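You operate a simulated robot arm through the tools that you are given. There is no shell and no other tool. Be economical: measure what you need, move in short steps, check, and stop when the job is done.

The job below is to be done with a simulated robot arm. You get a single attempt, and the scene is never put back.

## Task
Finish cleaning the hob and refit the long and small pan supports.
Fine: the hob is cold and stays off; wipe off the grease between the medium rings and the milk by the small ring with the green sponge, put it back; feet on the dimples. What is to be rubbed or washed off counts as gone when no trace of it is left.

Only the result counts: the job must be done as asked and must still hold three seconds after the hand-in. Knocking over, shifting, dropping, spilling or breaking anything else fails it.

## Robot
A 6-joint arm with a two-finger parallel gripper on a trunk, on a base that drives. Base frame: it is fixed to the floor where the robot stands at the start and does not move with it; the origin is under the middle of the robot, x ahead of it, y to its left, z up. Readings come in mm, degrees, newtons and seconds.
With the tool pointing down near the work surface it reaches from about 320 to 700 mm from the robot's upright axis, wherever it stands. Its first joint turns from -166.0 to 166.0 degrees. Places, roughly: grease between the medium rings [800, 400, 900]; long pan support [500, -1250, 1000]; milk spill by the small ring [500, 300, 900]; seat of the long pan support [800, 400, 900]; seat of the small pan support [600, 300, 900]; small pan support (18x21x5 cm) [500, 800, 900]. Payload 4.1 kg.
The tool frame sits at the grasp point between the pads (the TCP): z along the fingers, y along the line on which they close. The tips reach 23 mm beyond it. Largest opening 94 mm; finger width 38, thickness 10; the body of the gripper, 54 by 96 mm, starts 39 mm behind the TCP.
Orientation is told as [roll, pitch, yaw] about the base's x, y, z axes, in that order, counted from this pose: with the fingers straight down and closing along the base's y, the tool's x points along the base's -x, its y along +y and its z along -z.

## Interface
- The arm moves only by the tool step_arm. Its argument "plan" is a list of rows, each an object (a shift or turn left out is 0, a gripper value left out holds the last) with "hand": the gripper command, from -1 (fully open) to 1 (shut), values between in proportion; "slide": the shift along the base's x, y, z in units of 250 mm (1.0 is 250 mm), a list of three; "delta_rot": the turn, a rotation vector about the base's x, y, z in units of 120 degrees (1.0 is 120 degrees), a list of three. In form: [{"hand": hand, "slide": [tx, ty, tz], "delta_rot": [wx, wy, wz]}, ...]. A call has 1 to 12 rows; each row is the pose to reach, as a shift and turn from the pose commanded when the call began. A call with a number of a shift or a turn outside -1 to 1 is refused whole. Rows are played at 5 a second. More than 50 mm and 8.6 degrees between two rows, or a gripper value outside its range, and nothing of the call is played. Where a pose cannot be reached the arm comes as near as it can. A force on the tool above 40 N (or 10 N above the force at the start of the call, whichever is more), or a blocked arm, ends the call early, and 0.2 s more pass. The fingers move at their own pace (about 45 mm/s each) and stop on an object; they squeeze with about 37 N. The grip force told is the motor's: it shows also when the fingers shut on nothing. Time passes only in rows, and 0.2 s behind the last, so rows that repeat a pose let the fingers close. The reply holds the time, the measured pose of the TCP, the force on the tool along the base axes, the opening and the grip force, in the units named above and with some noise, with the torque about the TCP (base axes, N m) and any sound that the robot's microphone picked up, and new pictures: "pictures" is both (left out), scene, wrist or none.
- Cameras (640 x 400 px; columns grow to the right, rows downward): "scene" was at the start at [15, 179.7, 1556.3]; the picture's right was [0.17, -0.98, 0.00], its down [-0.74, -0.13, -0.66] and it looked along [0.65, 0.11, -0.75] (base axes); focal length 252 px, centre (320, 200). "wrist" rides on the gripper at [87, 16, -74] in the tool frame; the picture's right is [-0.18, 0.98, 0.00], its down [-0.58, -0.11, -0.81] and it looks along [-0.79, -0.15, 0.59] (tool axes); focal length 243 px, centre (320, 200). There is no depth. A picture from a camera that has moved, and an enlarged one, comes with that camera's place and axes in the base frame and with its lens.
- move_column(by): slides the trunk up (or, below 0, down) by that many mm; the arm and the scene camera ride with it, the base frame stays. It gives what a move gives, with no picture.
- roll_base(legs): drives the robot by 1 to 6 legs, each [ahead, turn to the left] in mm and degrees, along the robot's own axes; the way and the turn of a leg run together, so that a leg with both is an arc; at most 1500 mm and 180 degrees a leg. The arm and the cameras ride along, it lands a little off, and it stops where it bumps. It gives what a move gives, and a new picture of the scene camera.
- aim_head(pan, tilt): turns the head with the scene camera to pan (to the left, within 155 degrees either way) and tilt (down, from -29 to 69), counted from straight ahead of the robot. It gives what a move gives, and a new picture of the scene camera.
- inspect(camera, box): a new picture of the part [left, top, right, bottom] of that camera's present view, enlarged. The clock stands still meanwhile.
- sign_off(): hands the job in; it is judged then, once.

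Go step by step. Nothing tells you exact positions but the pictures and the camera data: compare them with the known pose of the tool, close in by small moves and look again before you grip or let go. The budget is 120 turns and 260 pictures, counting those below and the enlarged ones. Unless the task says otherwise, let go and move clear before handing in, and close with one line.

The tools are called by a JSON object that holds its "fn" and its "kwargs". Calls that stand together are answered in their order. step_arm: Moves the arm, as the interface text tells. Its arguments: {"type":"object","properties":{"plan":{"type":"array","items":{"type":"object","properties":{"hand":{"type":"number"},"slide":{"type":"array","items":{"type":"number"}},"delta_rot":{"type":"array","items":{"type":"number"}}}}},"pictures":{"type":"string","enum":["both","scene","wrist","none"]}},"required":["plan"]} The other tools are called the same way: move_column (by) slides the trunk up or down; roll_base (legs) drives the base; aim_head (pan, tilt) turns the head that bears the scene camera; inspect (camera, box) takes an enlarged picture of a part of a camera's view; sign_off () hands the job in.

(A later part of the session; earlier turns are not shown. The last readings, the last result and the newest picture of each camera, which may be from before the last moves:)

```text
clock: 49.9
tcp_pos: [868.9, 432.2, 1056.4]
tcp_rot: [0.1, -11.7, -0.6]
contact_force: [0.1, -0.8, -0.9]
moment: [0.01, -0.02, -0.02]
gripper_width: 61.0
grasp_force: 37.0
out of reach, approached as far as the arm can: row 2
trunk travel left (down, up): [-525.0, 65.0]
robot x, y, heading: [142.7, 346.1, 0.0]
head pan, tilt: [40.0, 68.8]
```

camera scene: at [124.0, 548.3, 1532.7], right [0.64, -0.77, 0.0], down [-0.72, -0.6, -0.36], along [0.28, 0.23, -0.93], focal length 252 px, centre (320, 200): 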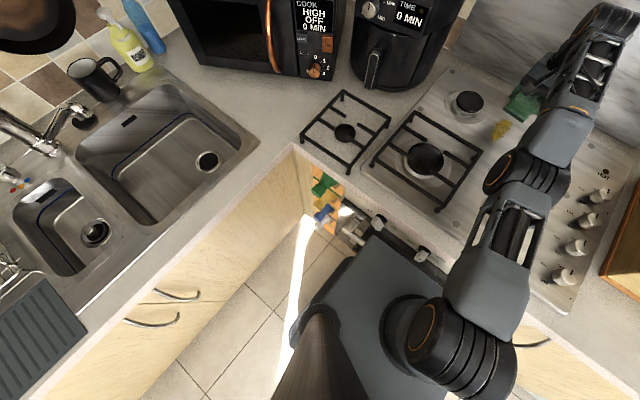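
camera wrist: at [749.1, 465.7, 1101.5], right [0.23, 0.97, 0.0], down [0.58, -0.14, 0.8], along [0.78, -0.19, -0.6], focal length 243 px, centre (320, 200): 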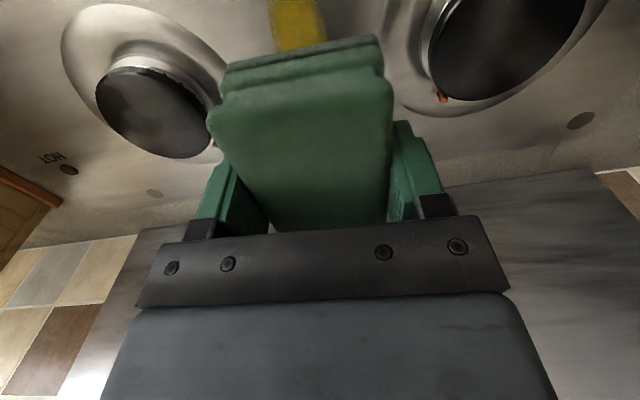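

{"fn": "step_arm", "kwargs": {"plan": [{"slide": [0.022, 0, -0.1]}, {"slide": [0.036, 0, -0.2]}, {"slide": [0.044, 0, -0.28]}, {"slide": [-0.02, 0, -0.36]}, {"slide": [-0.1, 0, -0.36]}], "pictures": "none"}}

```text
clock: 51.1
tcp_pos: [880.7, 435.3, 968.1]
tcp_rot: [0.1, -11.8, -0.5]
contact_force: [-0.1, 0.4, -0.6]
moment: [-0.02, 0.01, 0.02]
gripper_width: 60.7
grasp_force: 37.3
out of reach, approached as far as the arm can: row 4, 5
trunk travel left (down, up): [-525.0, 65.0]
robot x, y, heading: [143.0, 347.3, -0.0]
head pan, tilt: [40.0, 68.8]
```

{"fn": "step_arm", "kwargs": {"plan": [{"slide": [0, 0, 0.15]}, {"slide": [0, 0, 0.3]}, {"slide": [0, 0, 0.45]}, {"slide": [0, 0, 0.6]}, {"slide": [0, 0, 0.75]}, {"slide": [0, 0, 0.9]}], "pictures": "scene"}}

```text
clock: 52.5
tcp_pos: [841.3, 429.8, 1154.3]
tcp_rot: [0.2, -11.6, -0.5]
contact_force: [-0.1, -0.8, -0.8]
moment: [0.0, -0.01, 0.03]
gripper_width: 61.0
grasp_force: 36.9
out of reach, approached as far as the arm can: row 2, 3, 4, 5, 6
trunk travel left (down, up): [-525.0, 65.0]
robot x, y, heading: [144.6, 348.2, -0.2]
head pan, tilt: [40.0, 68.8]
camera scene: at [124.8, 548.5, 1532.7], right [0.64, -0.77, 0.0], down [-0.72, -0.6, -0.36], along [0.28, 0.23, -0.93], focal length 252 px, centre (320, 200)
```

scene: 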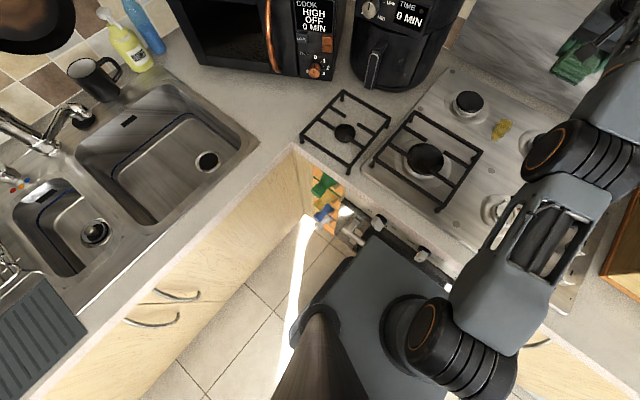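

{"fn": "step_arm", "kwargs": {"plan": [{"slide": [0, 0, -0.18]}, {"slide": [0, 0, -0.36]}, {"slide": [-0.05, 0, -0.42]}, {"slide": [-0.15, 0, -0.45]}], "pictures": "none"}}

```text
clock: 53.5
tcp_pos: [803.9, 429.3, 1043.2]
tcp_rot: [0.0, -11.9, -0.5]
contact_force: [-0.5, 0.5, -0.2]
moment: [-0.01, 0.02, -0.02]
gripper_width: 61.0
grasp_force: 37.0
trunk travel left (down, up): [-525.0, 65.0]
robot x, y, heading: [144.2, 347.8, -0.0]
head pan, tilt: [40.0, 68.8]
```

The arm is free again. I'll straighten the tool, stay clearly inside the reach, and come down above the grease.

{"fn": "step_arm", "kwargs": {"plan": [{"slide": [0, 0.01, -0.02], "delta_rot": [0, 0.05, 0]}, {"slide": [0, 0.03, -0.1], "delta_rot": [0, 0.098, 0.004]}, {"slide": [0.02, 0.03, -0.18], "delta_rot": [0, 0.098, 0.004]}, {"slide": [0.04, 0.03, -0.26], "delta_rot": [0, 0.098, 0.004]}], "pictures": "both"}}

```text
clock: 54.5
tcp_pos: [814.2, 438.5, 977.2]
tcp_rot: [0.0, 0.0, -0.1]
contact_force: [0.2, 0.5, -0.6]
moment: [0.0, 0.02, 0.01]
gripper_width: 60.9
grasp_force: 37.2
trunk travel left (down, up): [-525.0, 65.0]
robot x, y, heading: [144.0, 346.8, -0.1]
head pan, tilt: [40.0, 68.8]
camera scene: at [123.9, 548.3, 1532.7], right [0.64, -0.77, 0.0], down [-0.72, -0.6, -0.36], along [0.28, 0.23, -0.93], focal length 252 px, centre (320, 200)
camera wrist: at [727.2, 453.6, 1051.6], right [0.19, 0.98, 0.0], down [0.58, -0.11, 0.81], along [0.79, -0.15, -0.59], focal length 243 px, centre (320, 200)
```

scene: 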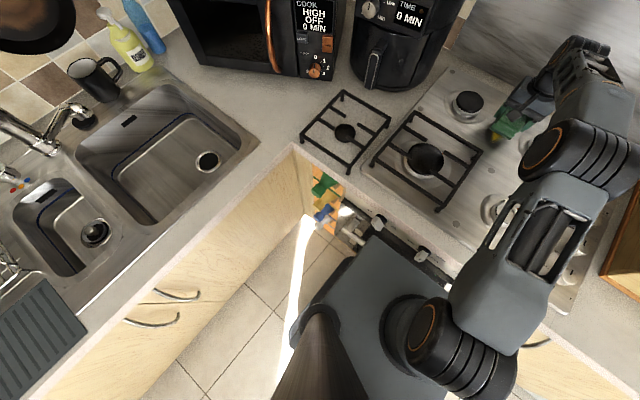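
wrist: 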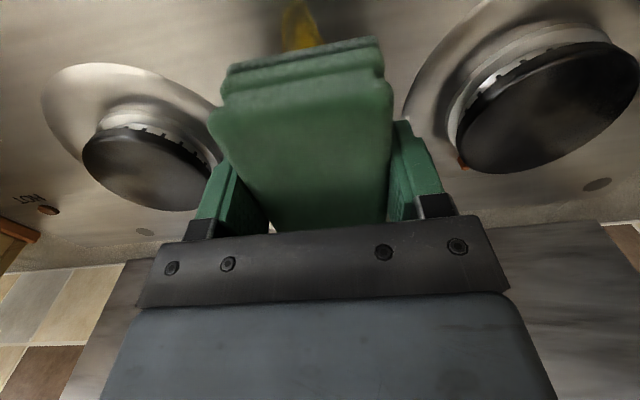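

{"fn": "step_arm", "kwargs": {"plan": [{"slide": [-0.02, -0.01, -0.05]}, {"slide": [-0.04, -0.01, -0.09]}, {"slide": [-0.04, -0.01, -0.1]}, {"slide": [-0.04, -0.01, -0.106]}, {"slide": [-0.04, -0.01, -0.112]}], "pictures": "none"}}

```text
clock: 55.7
tcp_pos: [804.3, 435.4, 950.1]
tcp_rot: [0.0, -0.2, 0.0]
contact_force: [-0.5, 0.5, 2.6]
moment: [0.0, 0.12, -0.03]
gripper_width: 61.1
grasp_force: 36.9
trunk travel left (down, up): [-525.0, 65.0]
robot x, y, heading: [142.1, 345.0, -0.2]
head pan, tilt: [40.0, 68.8]
```

{"fn": "step_arm", "kwargs": {"plan": [{"slide": [0, 0, -0.005]}, {"slide": [0, 0, -0.008]}, {"slide": [-0.05, 0, -0.008]}, {"slide": [-0.1, 0, -0.008]}, {"slide": [0, 0, -0.008]}, {"slide": [0.06, 0, -0.008]}, {"slide": [0.115, 0, -0.008]}, {"slide": [0.05, 0, -0.008]}, {"slide": [0, 0, -0.008]}], "pictures": "none"}}

```text
clock: 57.7
tcp_pos: [803.9, 434.8, 948.7]
tcp_rot: [0.0, -0.3, -0.1]
contact_force: [6.9, -0.3, 17.1]
moment: [-0.05, 0.24, 0.02]
gripper_width: 60.9
grasp_force: 37.2
trunk travel left (down, up): [-525.0, 65.0]
robot x, y, heading: [139.2, 343.5, -0.1]
head pan, tilt: [40.0, 68.8]
```

Rubbed with about 17 N. I'll lift, draw back and look.

{"fn": "step_arm", "kwargs": {"plan": [{"slide": [0, 0, 0.12]}, {"slide": [-0.1, 0, 0.28]}, {"slide": [-0.25, -0.1, 0.32]}, {"slide": [-0.42, -0.25, 0.32]}, {"slide": [-0.55, -0.4, 0.32]}], "pictures": "none"}}

{"fn": "inspect", "kwargs": {"camera": "scene", "box": [430, 70, 560, 155]}}

{"fn": "inspect", "kwargs": {"camera": "wrist", "box": [0, 0, 640, 400]}}

```text
refused: row 4 steps farther than a row can; nothing moved
```

```text
4.71 times, centred on (495, 112) of scene
camera zoom: at [123.3, 548.0, 1532.8], right [0.64, -0.77, 0.0], down [-0.72, -0.6, -0.36], along [0.28, 0.23, -0.93], focal length 1185 px, centre (-504, 612)
```

zoom: 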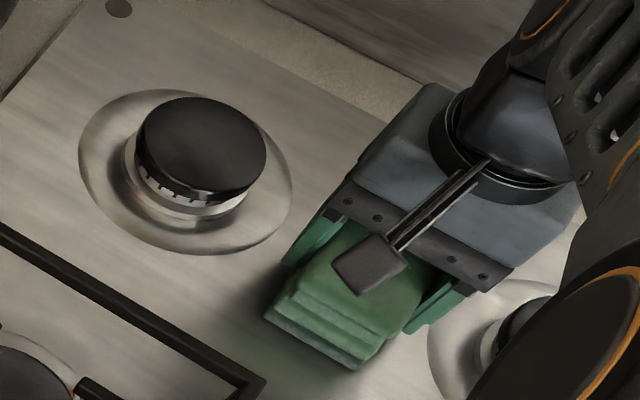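

```text
1.00 times, centred on (320, 200) of wrist (not enlarged: the box is as wide or as high as the picture)
camera zoom: at [717.1, 450.3, 1023.8], right [0.19, 0.98, 0.0], down [0.58, -0.11, 0.81], along [0.8, -0.15, -0.59], focal length 243 px, centre (320, 200)
```

zoom: 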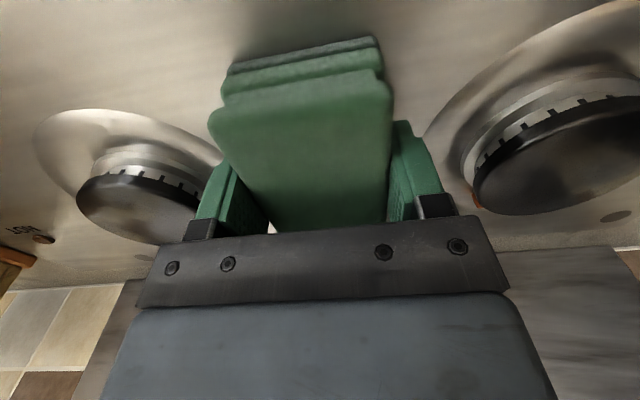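

{"fn": "step_arm", "kwargs": {"plan": [{"slide": [0, 0, 0.12]}, {"slide": [-0.08, 0, 0.28]}, {"slide": [-0.2, -0.1, 0.32]}, {"slide": [-0.32, -0.22, 0.32]}, {"slide": [-0.44, -0.35, 0.32]}, {"slide": [-0.55, -0.48, 0.32]}], "pictures": "wrist"}}

{"fn": "inspect", "kwargs": {"camera": "scene", "box": [430, 70, 560, 155]}}

```text
clock: 59.1
tcp_pos: [665.7, 313.8, 1027.9]
tcp_rot: [0.0, -0.2, -0.1]
contact_force: [-0.2, -0.2, -0.7]
moment: [0.02, 0.0, -0.03]
gripper_width: 60.7
grasp_force: 37.1
trunk travel left (down, up): [-525.0, 65.0]
robot x, y, heading: [139.8, 345.1, 0.0]
head pan, tilt: [40.0, 68.8]
camera wrist: at [578.4, 330.2, 1103.2], right [0.19, 0.98, 0.0], down [0.58, -0.11, 0.81], along [0.79, -0.15, -0.59], focal length 243 px, centre (320, 200)
```

wrist: 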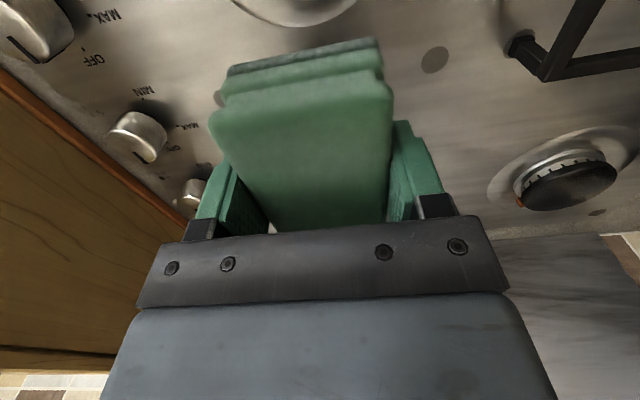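

```text
4.71 times, centred on (495, 112) of scene
camera zoom: at [123.6, 547.9, 1532.7], right [0.64, -0.77, 0.0], down [-0.72, -0.6, -0.36], along [0.28, 0.23, -0.93], focal length 1185 px, centre (-504, 612)
```

zoom: 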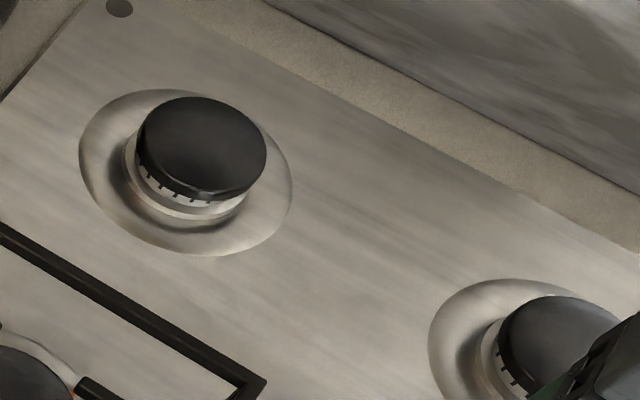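

The grease is gone too. Back to the sponge's place: draw x in first (clear of the bread box), turn to -90°, then go along y.

{"fn": "step_arm", "kwargs": {"plan": [{"slide": [-0.1, 0, 0.04], "delta_rot": [0, 0, -0.068]}, {"slide": [-0.2, 0, 0.04], "delta_rot": [0, 0, -0.136]}, {"slide": [-0.3, 0, 0.04], "delta_rot": [0, 0, -0.204]}, {"slide": [-0.4, 0, 0.04], "delta_rot": [0, 0, -0.272]}, {"slide": [-0.5, 0, 0.04], "delta_rot": [0, 0, -0.34]}, {"slide": [-0.6, -0.1, 0.04], "delta_rot": [0, 0, -0.408]}, {"slide": [-0.7, -0.2, 0.04], "delta_rot": [0, 0, -0.476]}, {"slide": [-0.749, -0.35, 0.04], "delta_rot": [0, 0, -0.544]}, {"slide": [-0.749, -0.5, 0.04], "delta_rot": [0, 0, -0.612]}, {"slide": [-0.749, -0.65, 0.04], "delta_rot": [0, 0, -0.68]}, {"slide": [-0.749, -0.8, 0.04], "delta_rot": [0, 0, -0.75]}, {"slide": [-0.749, -0.95, 0.04], "delta_rot": [0, 0, -0.75]}], "pictures": "none"}}

{"fn": "step_arm", "kwargs": {"plan": [{"slide": [0, -0.16, 0]}, {"slide": [0, -0.32, -0.02]}, {"slide": [0, -0.465, -0.12]}], "pictures": "both"}}

```text
clock: 61.7
tcp_pos: [480.8, 77.6, 1037.6]
tcp_rot: [-0.1, -0.1, -90.2]
contact_force: [-0.3, 1.0, 0.5]
moment: [-0.01, 0.01, 0.01]
gripper_width: 60.7
grasp_force: 36.9
trunk travel left (down, up): [-525.0, 65.0]
robot x, y, heading: [136.3, 345.2, -0.1]
head pan, tilt: [40.0, 68.8]
```

```text
clock: 62.5
tcp_pos: [478.7, -40.3, 1007.7]
tcp_rot: [0.0, -0.1, -90.1]
contact_force: [0.0, 0.6, 0.0]
moment: [-0.03, -0.02, -0.01]
gripper_width: 60.8
grasp_force: 37.5
trunk travel left (down, up): [-525.0, 65.0]
robot x, y, heading: [145.5, 343.1, -0.2]
head pan, tilt: [40.0, 68.8]
camera scene: at [123.9, 547.8, 1532.8], right [0.64, -0.77, 0.0], down [-0.72, -0.6, -0.36], along [0.28, 0.23, -0.93], focal length 252 px, centre (320, 200)
camera wrist: at [495.1, 46.6, 1081.9], right [0.98, -0.19, 0.0], down [-0.11, -0.58, 0.81], along [-0.15, -0.79, -0.59], focal length 243 px, centre (320, 200)
```

scene: 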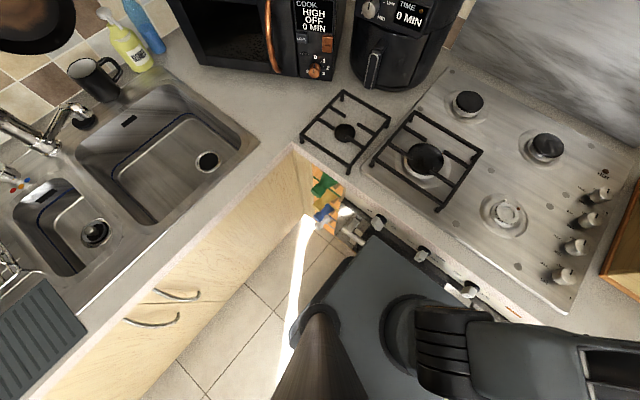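
wrist: 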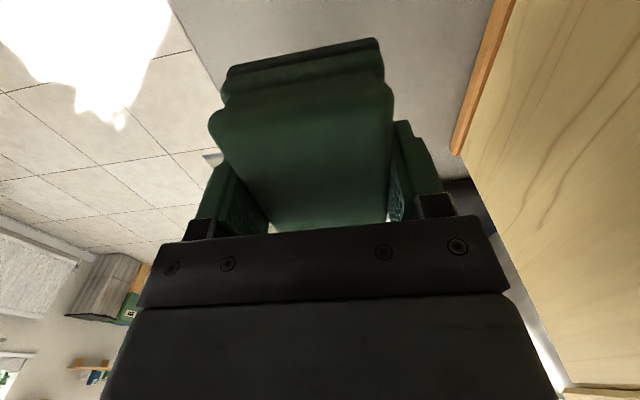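

{"fn": "step_arm", "kwargs": {"plan": [{"slide": [0, 0, -0.14]}, {"slide": [0, 0, -0.22]}, {"slide": [0, 0, -0.25]}, {"slide": [0, 0, -0.256]}], "pictures": "none"}}

```text
clock: 63.5
tcp_pos: [479.5, -38.9, 943.9]
tcp_rot: [0.0, -0.1, -90.0]
contact_force: [0.2, -0.5, 0.3]
moment: [-0.01, -0.01, -0.02]
gripper_width: 60.9
grasp_force: 36.7
trunk travel left (down, up): [-525.0, 65.0]
robot x, y, heading: [144.1, 347.5, -0.2]
head pan, tilt: [40.0, 68.8]
```

{"fn": "step_arm", "kwargs": {"plan": [{"slide": [0, 0, -0.004]}, {"slide": [0, 0, -0.008]}, {"slide": [0, 0, -0.01]}], "pictures": "none"}}

```text
clock: 64.3
tcp_pos: [478.8, -38.4, 942.1]
tcp_rot: [-0.1, -0.1, -90.1]
contact_force: [-0.4, 0.8, 2.2]
moment: [-0.09, 0.02, 0.01]
gripper_width: 61.0
grasp_force: 36.7
trunk travel left (down, up): [-525.0, 65.0]
robot x, y, heading: [140.4, 343.9, -0.0]
head pan, tilt: [40.0, 68.8]
```

Just touching the counter. I open, lift, and check.

{"fn": "step_arm", "kwargs": {"plan": [{"hand": -0.2, "slide": [0, 0, 0]}, {"hand": -0.6, "slide": [0, 0, 0]}, {"hand": -1, "slide": [0, 0, 0]}, {"slide": [0, 0, 0]}, {"slide": [0, 0, 0.1]}, {"slide": [0, 0, 0.25]}, {"slide": [0, 0, 0.4]}], "pictures": "wrist"}}

```text
clock: 65.9
tcp_pos: [480.2, -40.0, 1041.3]
tcp_rot: [0.1, -0.1, -90.1]
contact_force: [-0.6, 0.2, -0.3]
moment: [0.0, 0.01, -0.02]
gripper_width: 93.9
grasp_force: 0.0
trunk travel left (down, up): [-525.0, 65.0]
robot x, y, heading: [145.7, 351.8, -0.2]
head pan, tilt: [40.0, 68.8]
camera wrist: at [495.5, 47.1, 1115.8], right [0.98, -0.19, 0.0], down [-0.11, -0.58, 0.81], along [-0.15, -0.79, -0.59], focal length 243 px, centre (320, 200)
```

wrist: 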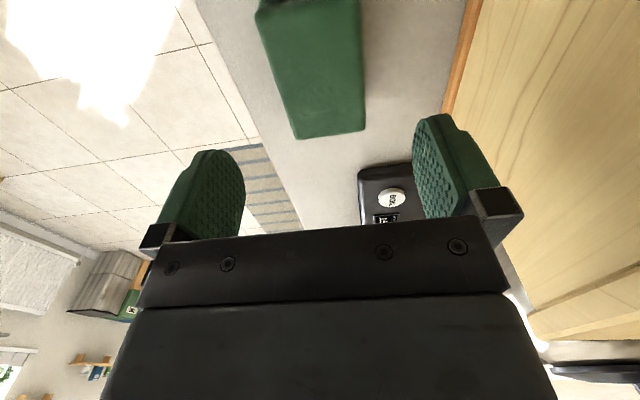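

The sponge is back in its place. Next the small support, at about (520, 788) on the counter: its cross-stubs run along y at x≈490 and 546, so the gripper as it is now turned can clasp two of them. I'll travel there at height.

{"fn": "step_arm", "kwargs": {"plan": [{"slide": [0.03, 0.15, 0.05]}, {"slide": [0.1, 0.32, 0.1]}, {"slide": [0.17, 0.48, 0.1]}, {"slide": [0.17, 0.65, 0.1]}, {"slide": [0.17, 0.82, 0.1]}, {"slide": [0.17, 1.0, 0.1]}], "pictures": "none"}}

{"fn": "step_arm", "kwargs": {"plan": [{"slide": [0, 0.18, 0]}, {"slide": [0.05, 0.36, 0]}, {"slide": [0.05, 0.54, 0]}, {"slide": [0.05, 0.72, 0]}, {"slide": [0.03, 0.9, 0]}, {"slide": [0, 1.0, 0]}], "pictures": "none"}}

{"fn": "step_arm", "kwargs": {"plan": [{"slide": [0, 0.18, 0]}, {"slide": [0, 0.36, 0]}, {"slide": [0, 0.54, 0]}, {"slide": [0, 0.72, 0]}, {"slide": [0, 0.9, 0]}, {"slide": [0, 1.0, 0]}], "pictures": "both"}}

```text
clock: 67.3
tcp_pos: [520.1, 213.1, 1066.3]
tcp_rot: [0.0, -0.1, -90.0]
contact_force: [-0.2, -0.1, -0.2]
moment: [0.02, 0.01, -0.02]
gripper_width: 94.0
grasp_force: 0.0
trunk travel left (down, up): [-525.0, 65.0]
robot x, y, heading: [139.1, 344.9, -0.2]
head pan, tilt: [40.0, 68.8]
```

```text
clock: 68.7
tcp_pos: [521.2, 460.9, 1066.1]
tcp_rot: [0.1, -0.1, -90.2]
contact_force: [-0.4, -0.6, 0.4]
moment: [0.04, -0.01, 0.01]
gripper_width: 93.8
grasp_force: 0.2
trunk travel left (down, up): [-525.0, 65.0]
robot x, y, heading: [145.9, 346.7, -0.2]
head pan, tilt: [40.0, 68.8]
```

```text
clock: 70.1
tcp_pos: [521.9, 713.5, 1066.1]
tcp_rot: [0.1, -0.2, -90.0]
contact_force: [-0.2, 0.8, 0.6]
moment: [0.01, 0.01, 0.01]
gripper_width: 93.8
grasp_force: 0.0
trunk travel left (down, up): [-525.0, 65.0]
robot x, y, heading: [144.6, 347.2, -0.1]
head pan, tilt: [40.0, 68.8]
camera scene: at [123.8, 548.8, 1532.6], right [0.64, -0.77, 0.0], down [-0.72, -0.6, -0.36], along [0.28, 0.23, -0.93], focal length 252 px, centre (320, 200)
camera wrist: at [537.6, 798.9, 1140.7], right [0.98, -0.19, 0.0], down [-0.11, -0.58, 0.81], along [-0.15, -0.79, -0.59], focal length 243 px, centre (320, 200)
```

scene: 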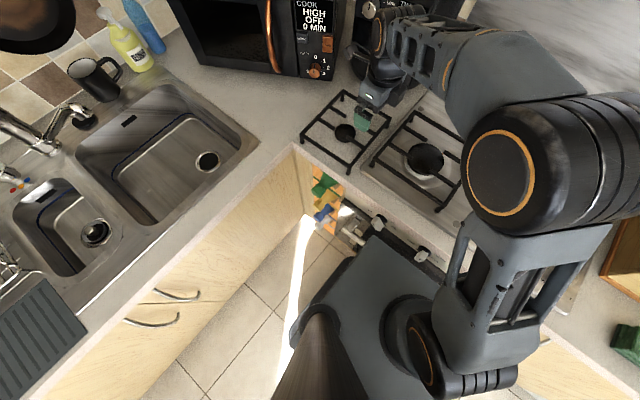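
wrist: 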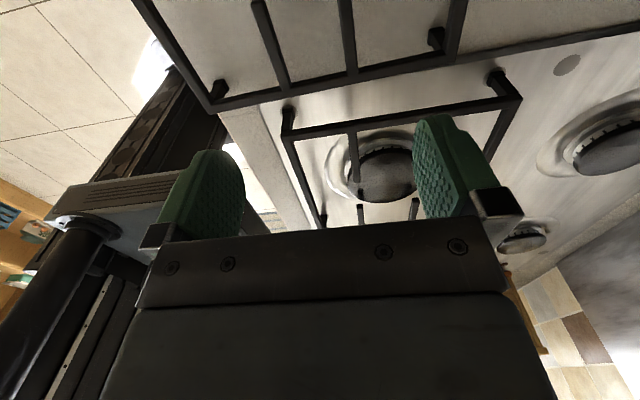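

Stubs are at x≈490 and 545, the near side bar at y≈702, so the clasp point is about (518, 745). I'll go over it and lower partway to check.

{"fn": "step_arm", "kwargs": {"plan": [{"slide": [-0.016, 0.12, 0]}, {"slide": [-0.016, 0.126, -0.15]}, {"slide": [-0.016, 0.126, -0.3]}], "pictures": "both"}}

```text
clock: 70.9
tcp_pos: [518.8, 742.8, 990.2]
tcp_rot: [0.0, -0.1, -90.1]
contact_force: [-0.2, -0.1, -0.7]
moment: [-0.01, 0.01, -0.03]
gripper_width: 94.2
grasp_force: 0.0
trunk travel left (down, up): [-525.0, 65.0]
robot x, y, heading: [143.0, 346.2, -0.1]
head pan, tilt: [40.0, 68.8]
camera scene: at [124.0, 548.4, 1532.7], right [0.64, -0.77, 0.0], down [-0.72, -0.6, -0.36], along [0.28, 0.23, -0.93], focal length 252 px, centre (320, 200)
camera wrist: at [534.1, 828.4, 1065.4], right [0.98, -0.19, 0.0], down [-0.11, -0.58, 0.81], along [-0.15, -0.79, -0.59], focal length 243 px, centre (320, 200)
```

scene: 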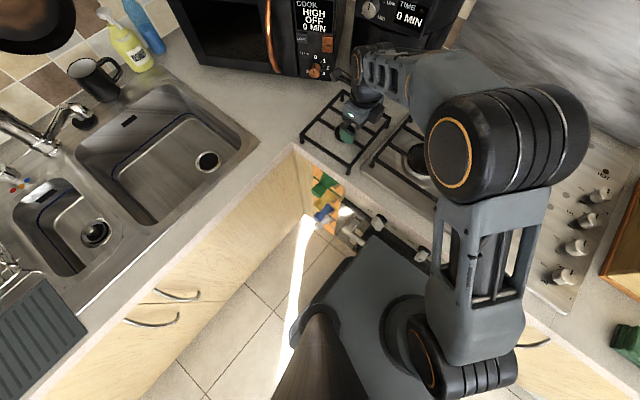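
wrist: 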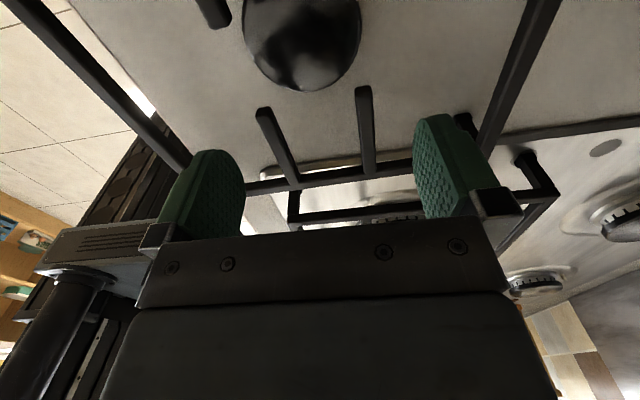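

Aligned: pads will straddle both stubs. I'll go down to z≈956 and close gently.

{"fn": "step_arm", "kwargs": {"plan": [{"slide": [-0.003, 0, -0.08]}, {"slide": [-0.003, 0, -0.136]}, {"hand": 0.0, "slide": [-0.003, 0, -0.136]}, {"hand": 1, "slide": [-0.003, 0, -0.136]}, {"slide": [-0.003, 0, -0.136]}, {"slide": [-0.003, 0, -0.136]}, {"slide": [-0.003, 0, -0.136]}], "pictures": "both"}}

```text
clock: 72.5
tcp_pos: [517.8, 741.8, 957.2]
tcp_rot: [0.0, -0.1, -90.0]
contact_force: [-1.2, -0.5, 0.1]
moment: [0.06, -0.11, 0.13]
gripper_width: 62.8
grasp_force: 37.1
trunk travel left (down, up): [-525.0, 65.0]
robot x, y, heading: [143.4, 345.3, -0.1]
head pan, tilt: [40.0, 68.8]
camera scene: at [123.6, 548.5, 1532.7], right [0.64, -0.77, 0.0], down [-0.72, -0.6, -0.36], along [0.28, 0.23, -0.93], focal length 252 px, centre (320, 200)
camera wrist: at [532.9, 829.1, 1031.9], right [0.98, -0.19, 0.0], down [-0.11, -0.58, 0.81], along [-0.15, -0.79, -0.59], focal length 243 px, centre (320, 200)
```

scene: 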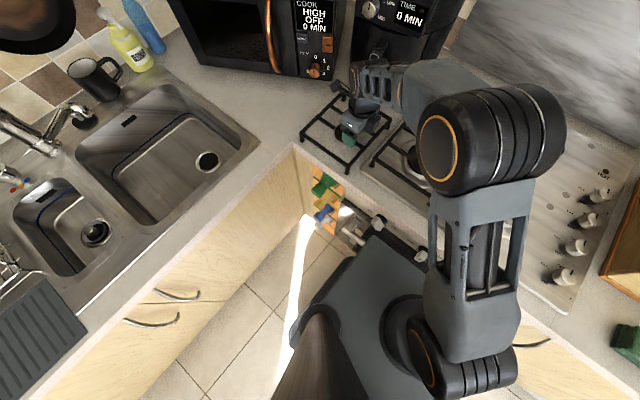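
wrist: 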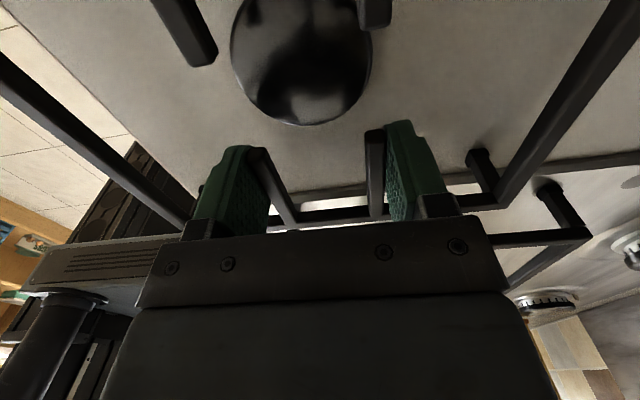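

Clasped on both stubs. I'll lift a little and check that the support comes up level and the cap stays.

{"fn": "step_arm", "kwargs": {"plan": [{"slide": [0, 0, 0.03]}, {"slide": [0, 0, 0.08]}, {"slide": [0, 0, 0.14]}, {"slide": [0, 0, 0.2]}], "pictures": "both"}}

```text
clock: 73.5
tcp_pos: [516.7, 743.0, 1007.3]
tcp_rot: [0.0, -0.2, -90.2]
contact_force: [-0.1, -0.3, -4.2]
moment: [-0.14, 0.01, 0.0]
gripper_width: 62.7
grasp_force: 37.0
trunk travel left (down, up): [-525.0, 65.0]
robot x, y, heading: [146.0, 343.7, -0.0]
head pan, tilt: [40.0, 68.8]
camera scene: at [123.9, 548.5, 1532.6], right [0.64, -0.77, 0.0], down [-0.72, -0.6, -0.36], along [0.28, 0.23, -0.93], focal length 252 px, centre (320, 200)
camera wrist: at [532.8, 828.9, 1082.1], right [0.98, -0.19, 0.0], down [-0.11, -0.58, 0.81], along [-0.15, -0.79, -0.59], focal length 243 px, centre (320, 200)
```

scene: 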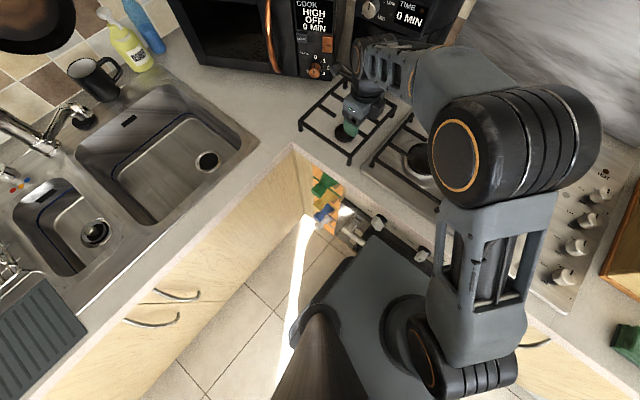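
wrist: 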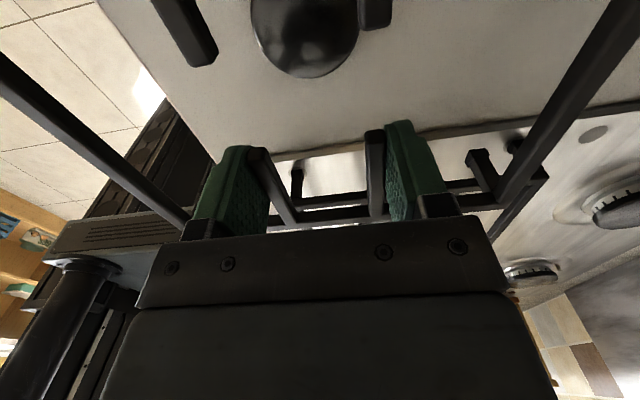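

It came up level (4 N), the cap stays. Now I carry it high over the wok support to the small ring.

{"fn": "step_arm", "kwargs": {"plan": [{"slide": [0, 0, 0.12]}, {"slide": [0.0, -0.08, 0.25]}, {"slide": [0.03, -0.25, 0.28]}, {"slide": [0.07, -0.43, 0.28]}, {"slide": [0.11, -0.6, 0.28]}, {"slide": [0.15, -0.78, 0.28]}, {"slide": [0.2, -0.95, 0.28]}], "pictures": "none"}}

{"fn": "step_arm", "kwargs": {"plan": [{"slide": [0.02, -0.17, 0]}, {"slide": [0.04, -0.34, 0]}, {"slide": [0.06, -0.51, 0]}, {"slide": [0.07, -0.68, 0]}, {"slide": [0.072, -0.82, 0]}, {"slide": [0.072, -0.917, 0]}], "pictures": "none"}}

{"fn": "aim_head", "kwargs": {"pan": 5, "tilt": 60}}

{"fn": "inspect", "kwargs": {"camera": "wrist", "box": [0, 0, 640, 400]}}

```text
clock: 75.1
tcp_pos: [567.0, 504.4, 1075.6]
tcp_rot: [0.0, -0.1, -90.0]
contact_force: [-0.4, -0.4, -3.3]
moment: [-0.13, 0.0, -0.04]
gripper_width: 63.0
grasp_force: 37.0
trunk travel left (down, up): [-525.0, 65.0]
robot x, y, heading: [143.3, 345.1, -0.1]
head pan, tilt: [40.0, 68.8]
```

```text
clock: 76.5
tcp_pos: [585.0, 275.3, 1076.9]
tcp_rot: [0.0, -0.1, -90.1]
contact_force: [0.8, 0.1, -3.5]
moment: [-0.14, -0.01, 0.03]
gripper_width: 62.9
grasp_force: 37.3
trunk travel left (down, up): [-525.0, 65.0]
robot x, y, heading: [142.3, 346.1, 0.1]
head pan, tilt: [40.0, 68.8]
```

```text
clock: 77.5
tcp_pos: [585.3, 277.8, 1076.9]
tcp_rot: [0.0, -0.1, -90.1]
contact_force: [-0.3, -0.1, -3.8]
moment: [-0.11, -0.04, 0.0]
gripper_width: 62.8
grasp_force: 36.8
trunk travel left (down, up): [-525.0, 65.0]
robot x, y, heading: [142.3, 347.0, -0.0]
head pan, tilt: [5.0, 60.0]
camera scene: at [147.5, 518.1, 1542.1], right [0.09, -1.0, 0.0], down [-0.86, -0.07, -0.5], along [0.5, 0.04, -0.87], focal length 252 px, centre (320, 200)
```

scene: 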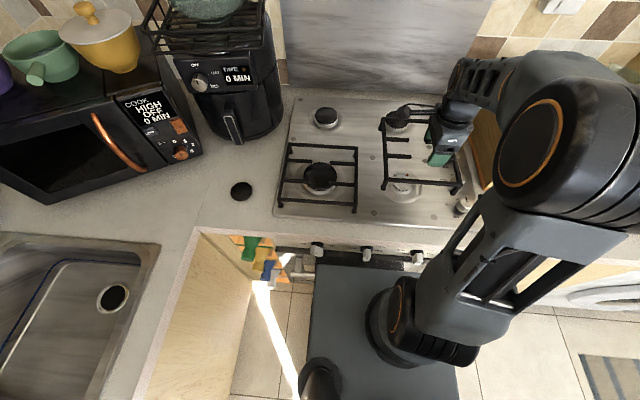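

```text
1.00 times, centred on (320, 200) of wrist (not enlarged: the box is as wide or as high as the picture)
camera zoom: at [601.3, 362.9, 1151.0], right [0.98, -0.19, 0.0], down [-0.11, -0.58, 0.81], along [-0.15, -0.79, -0.59], focal length 243 px, centre (320, 200)
```

zoom: 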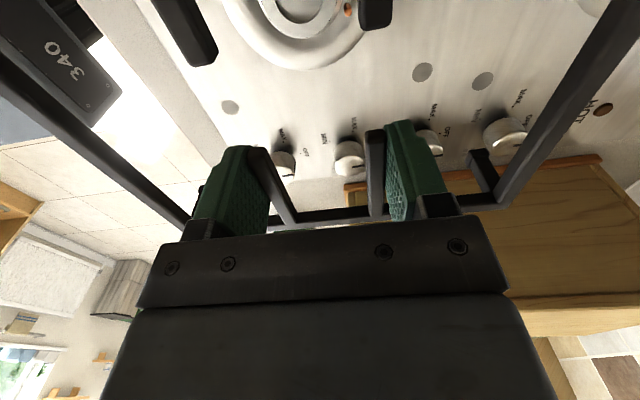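

The small support hovers over its seat. I'll lower until the feet are about 15 mm above the hob and compare feet with dimples.

{"fn": "step_arm", "kwargs": {"plan": [{"slide": [-0.008, -0.016, -0.12]}, {"slide": [-0.008, -0.016, -0.25]}, {"slide": [-0.008, -0.016, -0.38]}], "pictures": "wrist"}}

{"fn": "inspect", "kwargs": {"camera": "scene", "box": [360, 110, 500, 230]}}

```text
clock: 78.3
tcp_pos: [583.7, 272.3, 981.8]
tcp_rot: [0.1, -0.1, -90.1]
contact_force: [-0.2, -0.1, -3.3]
moment: [-0.13, 0.02, 0.0]
gripper_width: 62.7
grasp_force: 36.5
trunk travel left (down, up): [-525.0, 65.0]
robot x, y, heading: [142.0, 343.4, -0.2]
head pan, tilt: [5.0, 60.0]
camera wrist: at [598.9, 358.0, 1057.1], right [0.98, -0.19, 0.0], down [-0.11, -0.58, 0.81], along [-0.15, -0.79, -0.59], focal length 243 px, centre (320, 200)
```

wrist: 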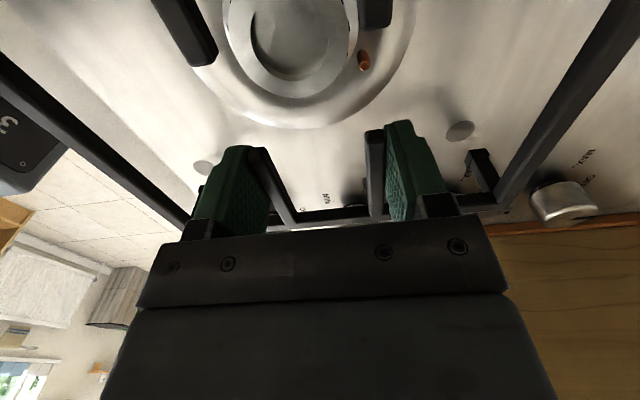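

```text
3.33 times, centred on (430, 170) of scene
camera zoom: at [147.8, 518.0, 1542.1], right [0.08, -1.0, 0.0], down [-0.86, -0.07, -0.5], along [0.5, 0.04, -0.87], focal length 840 px, centre (-47, 300)
```

zoom: 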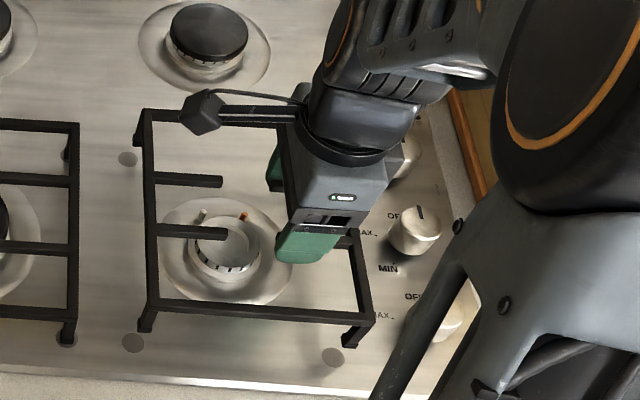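

The feet are about 8 mm too far right and 4 mm too far back. I'll correct, lower another 10 mm and look again.

{"fn": "step_arm", "kwargs": {"plan": [{"slide": [-0.018, 0.033, -0.01]}, {"slide": [-0.018, 0.033, -0.044]}], "pictures": "wrist"}}

{"fn": "inspect", "kwargs": {"camera": "scene", "box": [370, 130, 460, 220]}}

{"fn": "inspect", "kwargs": {"camera": "wrist", "box": [400, 80, 560, 210]}}

```text
clock: 79.0
tcp_pos: [578.9, 280.0, 972.6]
tcp_rot: [0.0, -0.1, -90.1]
contact_force: [-0.3, 0.4, -3.7]
moment: [-0.13, 0.01, 0.02]
gripper_width: 62.9
grasp_force: 37.6
trunk travel left (down, up): [-525.0, 65.0]
robot x, y, heading: [141.3, 345.4, 0.1]
head pan, tilt: [5.0, 60.0]
camera wrist: at [594.5, 366.3, 1046.1], right [0.98, -0.19, 0.0], down [-0.11, -0.58, 0.81], along [-0.15, -0.79, -0.59], focal length 243 px, centre (320, 200)
```

wrist: 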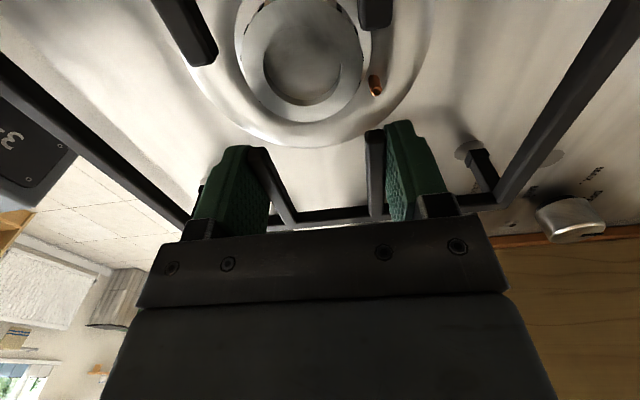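

```text
4.44 times, centred on (415, 175) of scene
camera zoom: at [147.6, 518.1, 1542.1], right [0.08, -1.0, 0.0], down [-0.86, -0.07, -0.5], along [0.5, 0.04, -0.87], focal length 1120 px, centre (-102, 311)
```

zoom: 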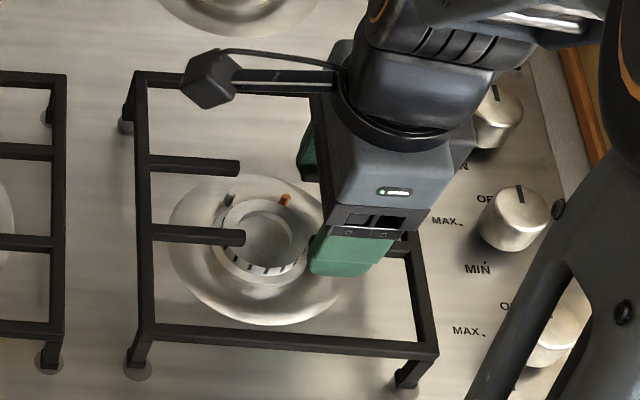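

```text
3.08 times, centred on (480, 145) of wrist
camera zoom: at [594.5, 366.3, 1046.1], right [0.98, -0.19, 0.0], down [-0.11, -0.58, 0.81], along [-0.15, -0.79, -0.59], focal length 746 px, centre (-172, 369)
```

zoom: 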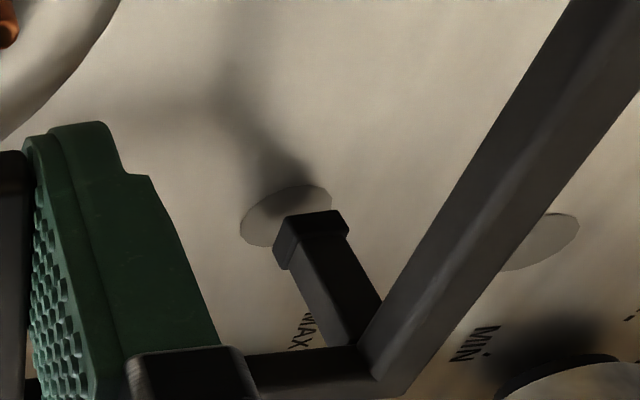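

Feet are nearly over the dimples in both views; a last nudge of (-1.5, -1) mm, then lower to contact.

{"fn": "step_arm", "kwargs": {"plan": [{"slide": [-0.006, -0.004, -0.01]}, {"slide": [-0.006, -0.004, -0.02]}, {"slide": [-0.006, -0.004, -0.026]}, {"slide": [-0.006, -0.004, -0.03]}], "pictures": "none"}}

{"fn": "inspect", "kwargs": {"camera": "scene", "box": [370, 130, 460, 220]}}

{"fn": "inspect", "kwargs": {"camera": "wrist", "box": [400, 80, 560, 210]}}

```text
clock: 80.0
tcp_pos: [577.2, 279.1, 966.2]
tcp_rot: [0.3, -0.1, -90.2]
contact_force: [-0.1, -0.4, 14.1]
moment: [0.7, 0.48, 0.09]
gripper_width: 62.7
grasp_force: 37.1
trunk travel left (down, up): [-525.0, 65.0]
robot x, y, heading: [141.4, 348.5, 0.0]
head pan, tilt: [5.0, 60.0]
```

```text
4.44 times, centred on (415, 175) of scene
camera zoom: at [146.4, 518.1, 1542.4], right [0.08, -1.0, 0.0], down [-0.86, -0.07, -0.5], along [0.5, 0.04, -0.87], focal length 1120 px, centre (-102, 311)
```

zoom: 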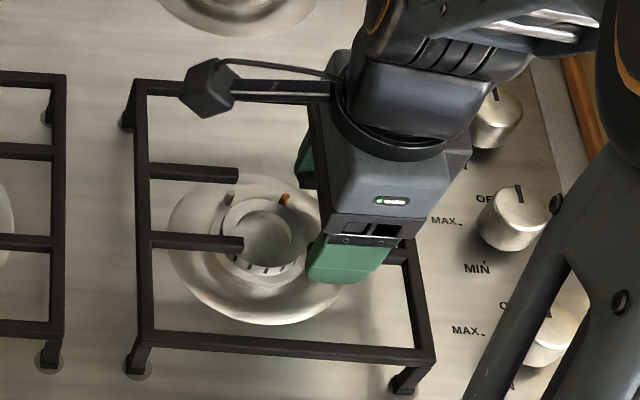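

```text
3.08 times, centred on (480, 145) of wrist
camera zoom: at [592.9, 365.4, 1039.8], right [0.98, -0.19, 0.0], down [-0.11, -0.58, 0.81], along [-0.15, -0.79, -0.59], focal length 746 px, centre (-172, 369)
```

zoom: 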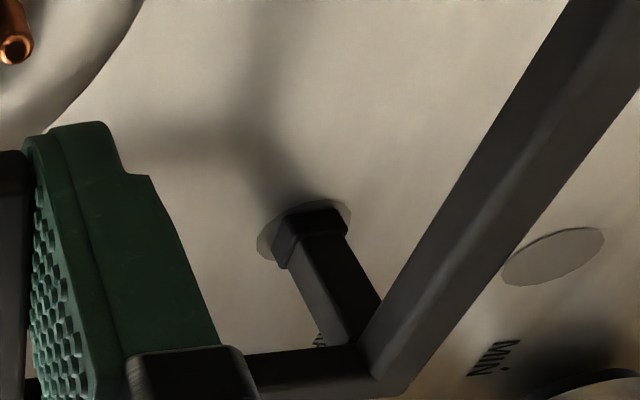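

Feet sit on the dimples. I relieve the pressure, open and lift clear.

{"fn": "step_arm", "kwargs": {"plan": [{"slide": [0, 0, 0.004]}, {"hand": 0.1, "slide": [0, 0, 0.004]}, {"hand": -0.4, "slide": [0, 0, 0.004]}, {"hand": -0.8, "slide": [0, 0, 0.004]}, {"hand": -0.8, "slide": [0, 0, 0.004]}, {"slide": [0, 0, 0.1]}, {"slide": [0, 0, 0.25]}, {"slide": [0, 0, 0.42]}], "pictures": "wrist"}}

{"fn": "inspect", "kwargs": {"camera": "scene", "box": [370, 110, 470, 230]}}

```text
clock: 81.8
tcp_pos: [576.6, 278.0, 1067.8]
tcp_rot: [0.0, -0.1, -90.1]
contact_force: [0.6, 0.1, 0.7]
moment: [-0.02, 0.0, 0.01]
gripper_width: 84.7
grasp_force: 0.0
trunk travel left (down, up): [-525.0, 65.0]
robot x, y, heading: [143.9, 345.2, -0.2]
head pan, tilt: [5.0, 60.0]
camera wrist: at [592.7, 365.6, 1143.2], right [0.98, -0.19, 0.0], down [-0.11, -0.58, 0.81], along [-0.15, -0.79, -0.59], focal length 243 px, centre (320, 200)
```

wrist: 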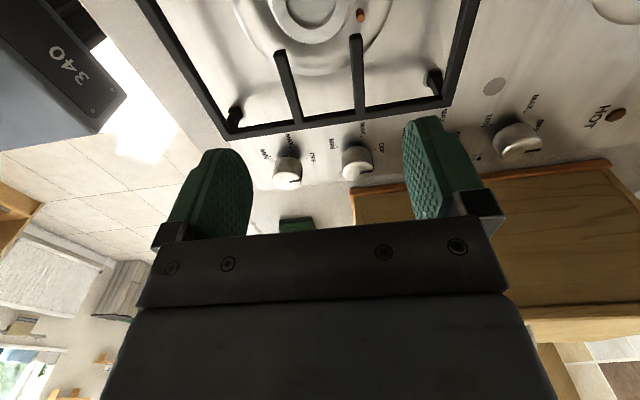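

```text
3.33 times, centred on (420, 170) of scene
camera zoom: at [147.0, 518.1, 1542.0], right [0.08, -1.0, 0.0], down [-0.86, -0.07, -0.5], along [0.5, 0.04, -0.87], focal length 840 px, centre (-13, 300)
```

zoom: 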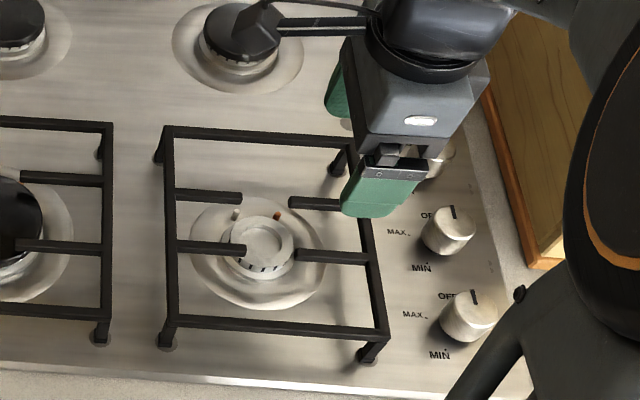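

The small support stands on its dimples. Now I raise and tuck the arm, back off, and drive right to the long support.

{"fn": "step_arm", "kwargs": {"plan": [{"slide": [-0.05, 0.05, 0.15]}, {"slide": [-0.1, 0.12, 0.3]}, {"slide": [-0.15, 0.2, 0.45]}, {"slide": [-0.2, 0.25, 0.6]}, {"slide": [-0.25, 0.27, 0.65]}], "pictures": "none"}}

{"fn": "roll_base", "kwargs": {"legs": [[-160, 0], [0, -90], [1300, 0]]}}

```text
clock: 83.0
tcp_pos: [514.0, 347.6, 1230.2]
tcp_rot: [0.0, -0.1, -90.2]
contact_force: [0.3, -0.6, 0.4]
moment: [0.0, 0.03, 0.0]
gripper_width: 84.8
grasp_force: 0.0
trunk travel left (down, up): [-525.0, 65.0]
robot x, y, heading: [143.2, 344.4, -0.1]
head pan, tilt: [5.0, 60.0]
```

```text
clock: 94.3
tcp_pos: [-5.0, -1329.1, 1231.2]
tcp_rot: [0.0, -0.1, -179.7]
contact_force: [0.2, 0.3, -0.9]
moment: [-0.04, -0.04, 0.05]
gripper_width: 84.9
grasp_force: 0.0
trunk travel left (down, up): [-525.0, 65.0]
robot x, y, heading: [-14.4, -956.2, -89.6]
head pan, tilt: [5.0, 60.0]
camera scene: at [160.2, -962.1, 1542.1], right [-1.0, -0.09, 0.0], down [-0.08, 0.86, -0.5], along [0.05, -0.5, -0.87], focal length 252 px, centre (320, 200)
```

scene: 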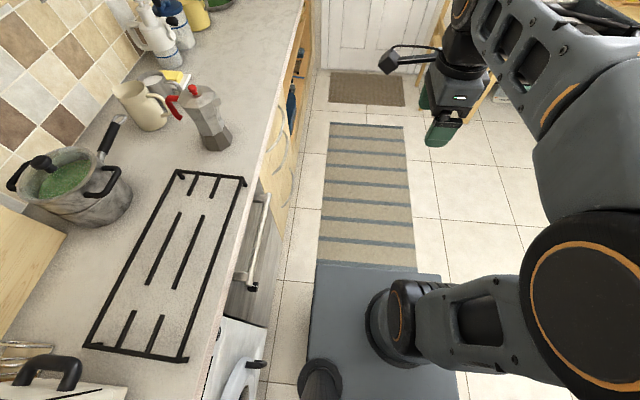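

{"fn": "inspect", "kwargs": {"camera": "scene", "box": [60, 150, 280, 380]}}

{"fn": "aim_head", "kwargs": {"pan": 70, "tilt": 50}}

```text
1.74 times, centred on (170, 265) of scene
camera zoom: at [160.2, -962.1, 1542.1], right [-1.0, -0.09, 0.0], down [-0.08, 0.86, -0.5], along [0.05, -0.5, -0.87], focal length 438 px, centre (581, 87)
```

zoom: 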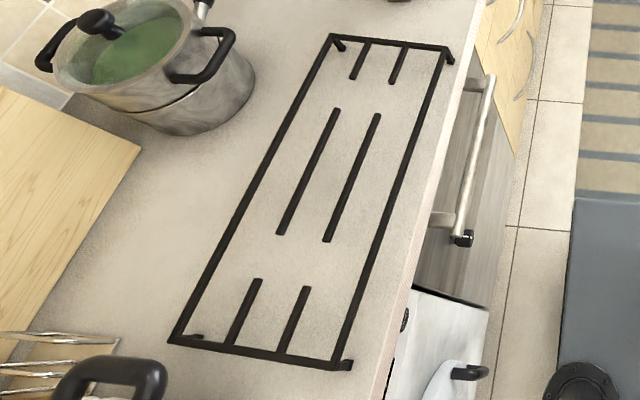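

```text
clock: 95.7
tcp_pos: [-5.7, -1328.4, 1230.4]
tcp_rot: [0.0, -0.1, -179.7]
contact_force: [-1.0, 0.5, -0.6]
moment: [0.01, -0.03, -0.01]
gripper_width: 84.7
grasp_force: 0.2
trunk travel left (down, up): [-525.0, 65.0]
robot x, y, heading: [-7.9, -958.4, -89.7]
head pan, tilt: [70.0, 50.0]
camera scene: at [226.4, -921.5, 1554.6], right [-0.34, -0.94, 0.0], down [-0.72, 0.26, -0.64], along [0.61, -0.22, -0.77], focal length 252 px, centre (320, 200)
```

scene: 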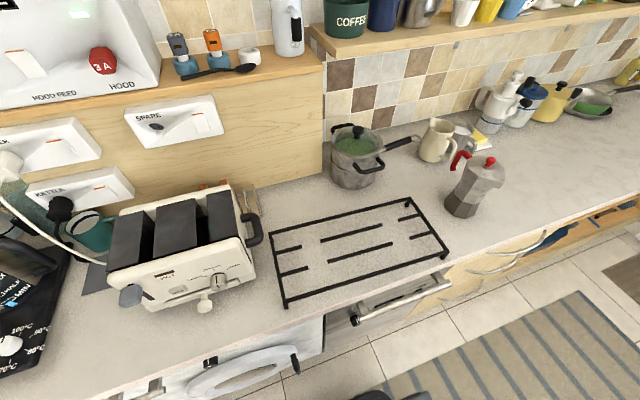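

The long support's two middle bars run along y, about 65 mm apart (outer ≈75 mm), right at its centre (≈(522, -1130)): an ideal clasp. I drive in front of it.

{"fn": "roll_base", "kwargs": {"legs": [[172, 0], [0, 90]]}}

{"fn": "aim_head", "kwargs": {"pan": -5, "tilt": 60}}

```text
clock: 101.0
tcp_pos: [362.6, -1123.1, 1230.5]
tcp_rot: [-0.1, -0.1, -89.3]
contact_force: [0.9, 0.0, -0.4]
moment: [-0.02, -0.01, 0.04]
gripper_width: 84.4
grasp_force: 0.0
trunk travel left (down, up): [-525.0, 65.0]
robot x, y, heading: [-8.1, -1129.4, 0.8]
head pan, tilt: [70.0, 50.0]
camera scene: at [-47.5, -890.7, 1554.6], right [0.94, -0.33, 0.0], down [-0.25, -0.72, -0.64], along [0.21, 0.61, -0.77], focal length 252 px, centre (320, 200)
```

scene: 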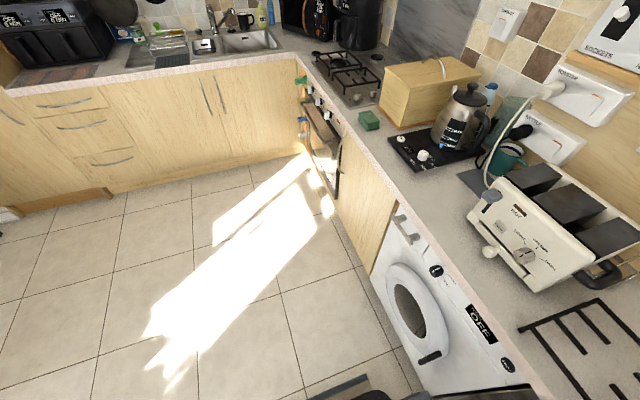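

```text
clock: 102.5
tcp_pos: [363.6, -1122.3, 1231.0]
tcp_rot: [0.0, -0.1, -89.3]
contact_force: [0.3, -1.0, 0.0]
moment: [-0.02, 0.01, -0.02]
gripper_width: 84.6
grasp_force: 0.0
trunk travel left (down, up): [-525.0, 65.0]
robot x, y, heading: [-6.5, -1131.7, 0.7]
head pan, tilt: [-5.0, 60.0]
camera scene: at [-6.5, -968.4, 1542.1], right [-0.08, -1.0, 0.0], down [-0.86, 0.07, -0.5], along [0.5, -0.04, -0.87], focal length 252 px, centre (320, 200)
```

scene: 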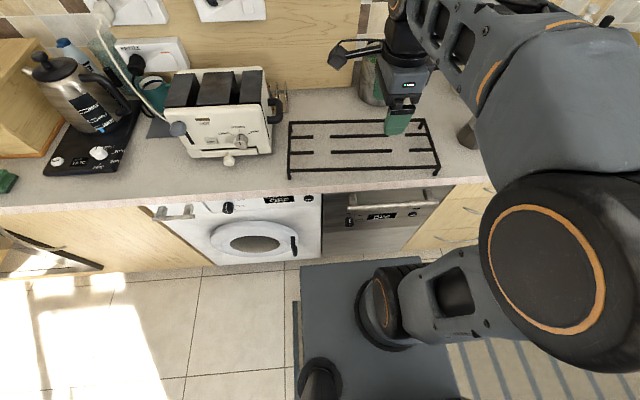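

{"fn": "inspect", "kwargs": {"camera": "scene", "box": [270, 100, 460, 200]}}

{"fn": "inspect", "kwargs": {"camera": "wrist", "box": [0, 0, 640, 400]}}

```text
3.37 times, centred on (365, 150) of scene
camera zoom: at [-6.5, -968.4, 1542.1], right [-0.08, -1.0, 0.0], down [-0.86, 0.07, -0.5], along [0.5, -0.04, -0.87], focal length 848 px, centre (168, 368)
```

zoom: 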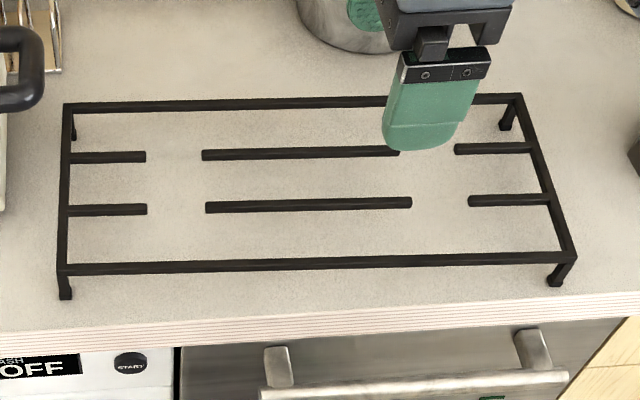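

```text
1.00 times, centred on (320, 200) of wrist (not enlarged: the box is as wide or as high as the picture)
camera zoom: at [377.6, -1036.0, 1304.9], right [0.98, -0.17, 0.0], down [-0.1, -0.58, 0.81], along [-0.14, -0.8, -0.59], focal length 243 px, centre (320, 200)
```

zoom: 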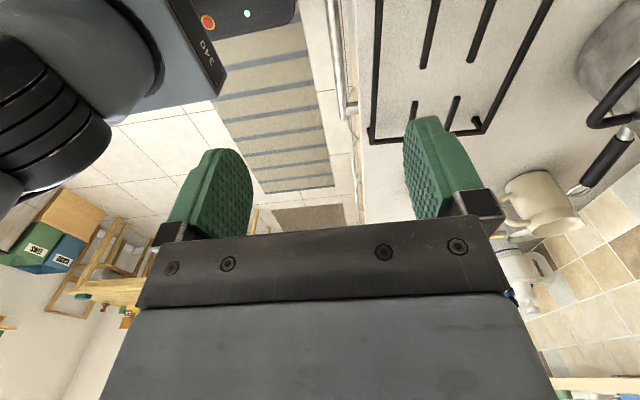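

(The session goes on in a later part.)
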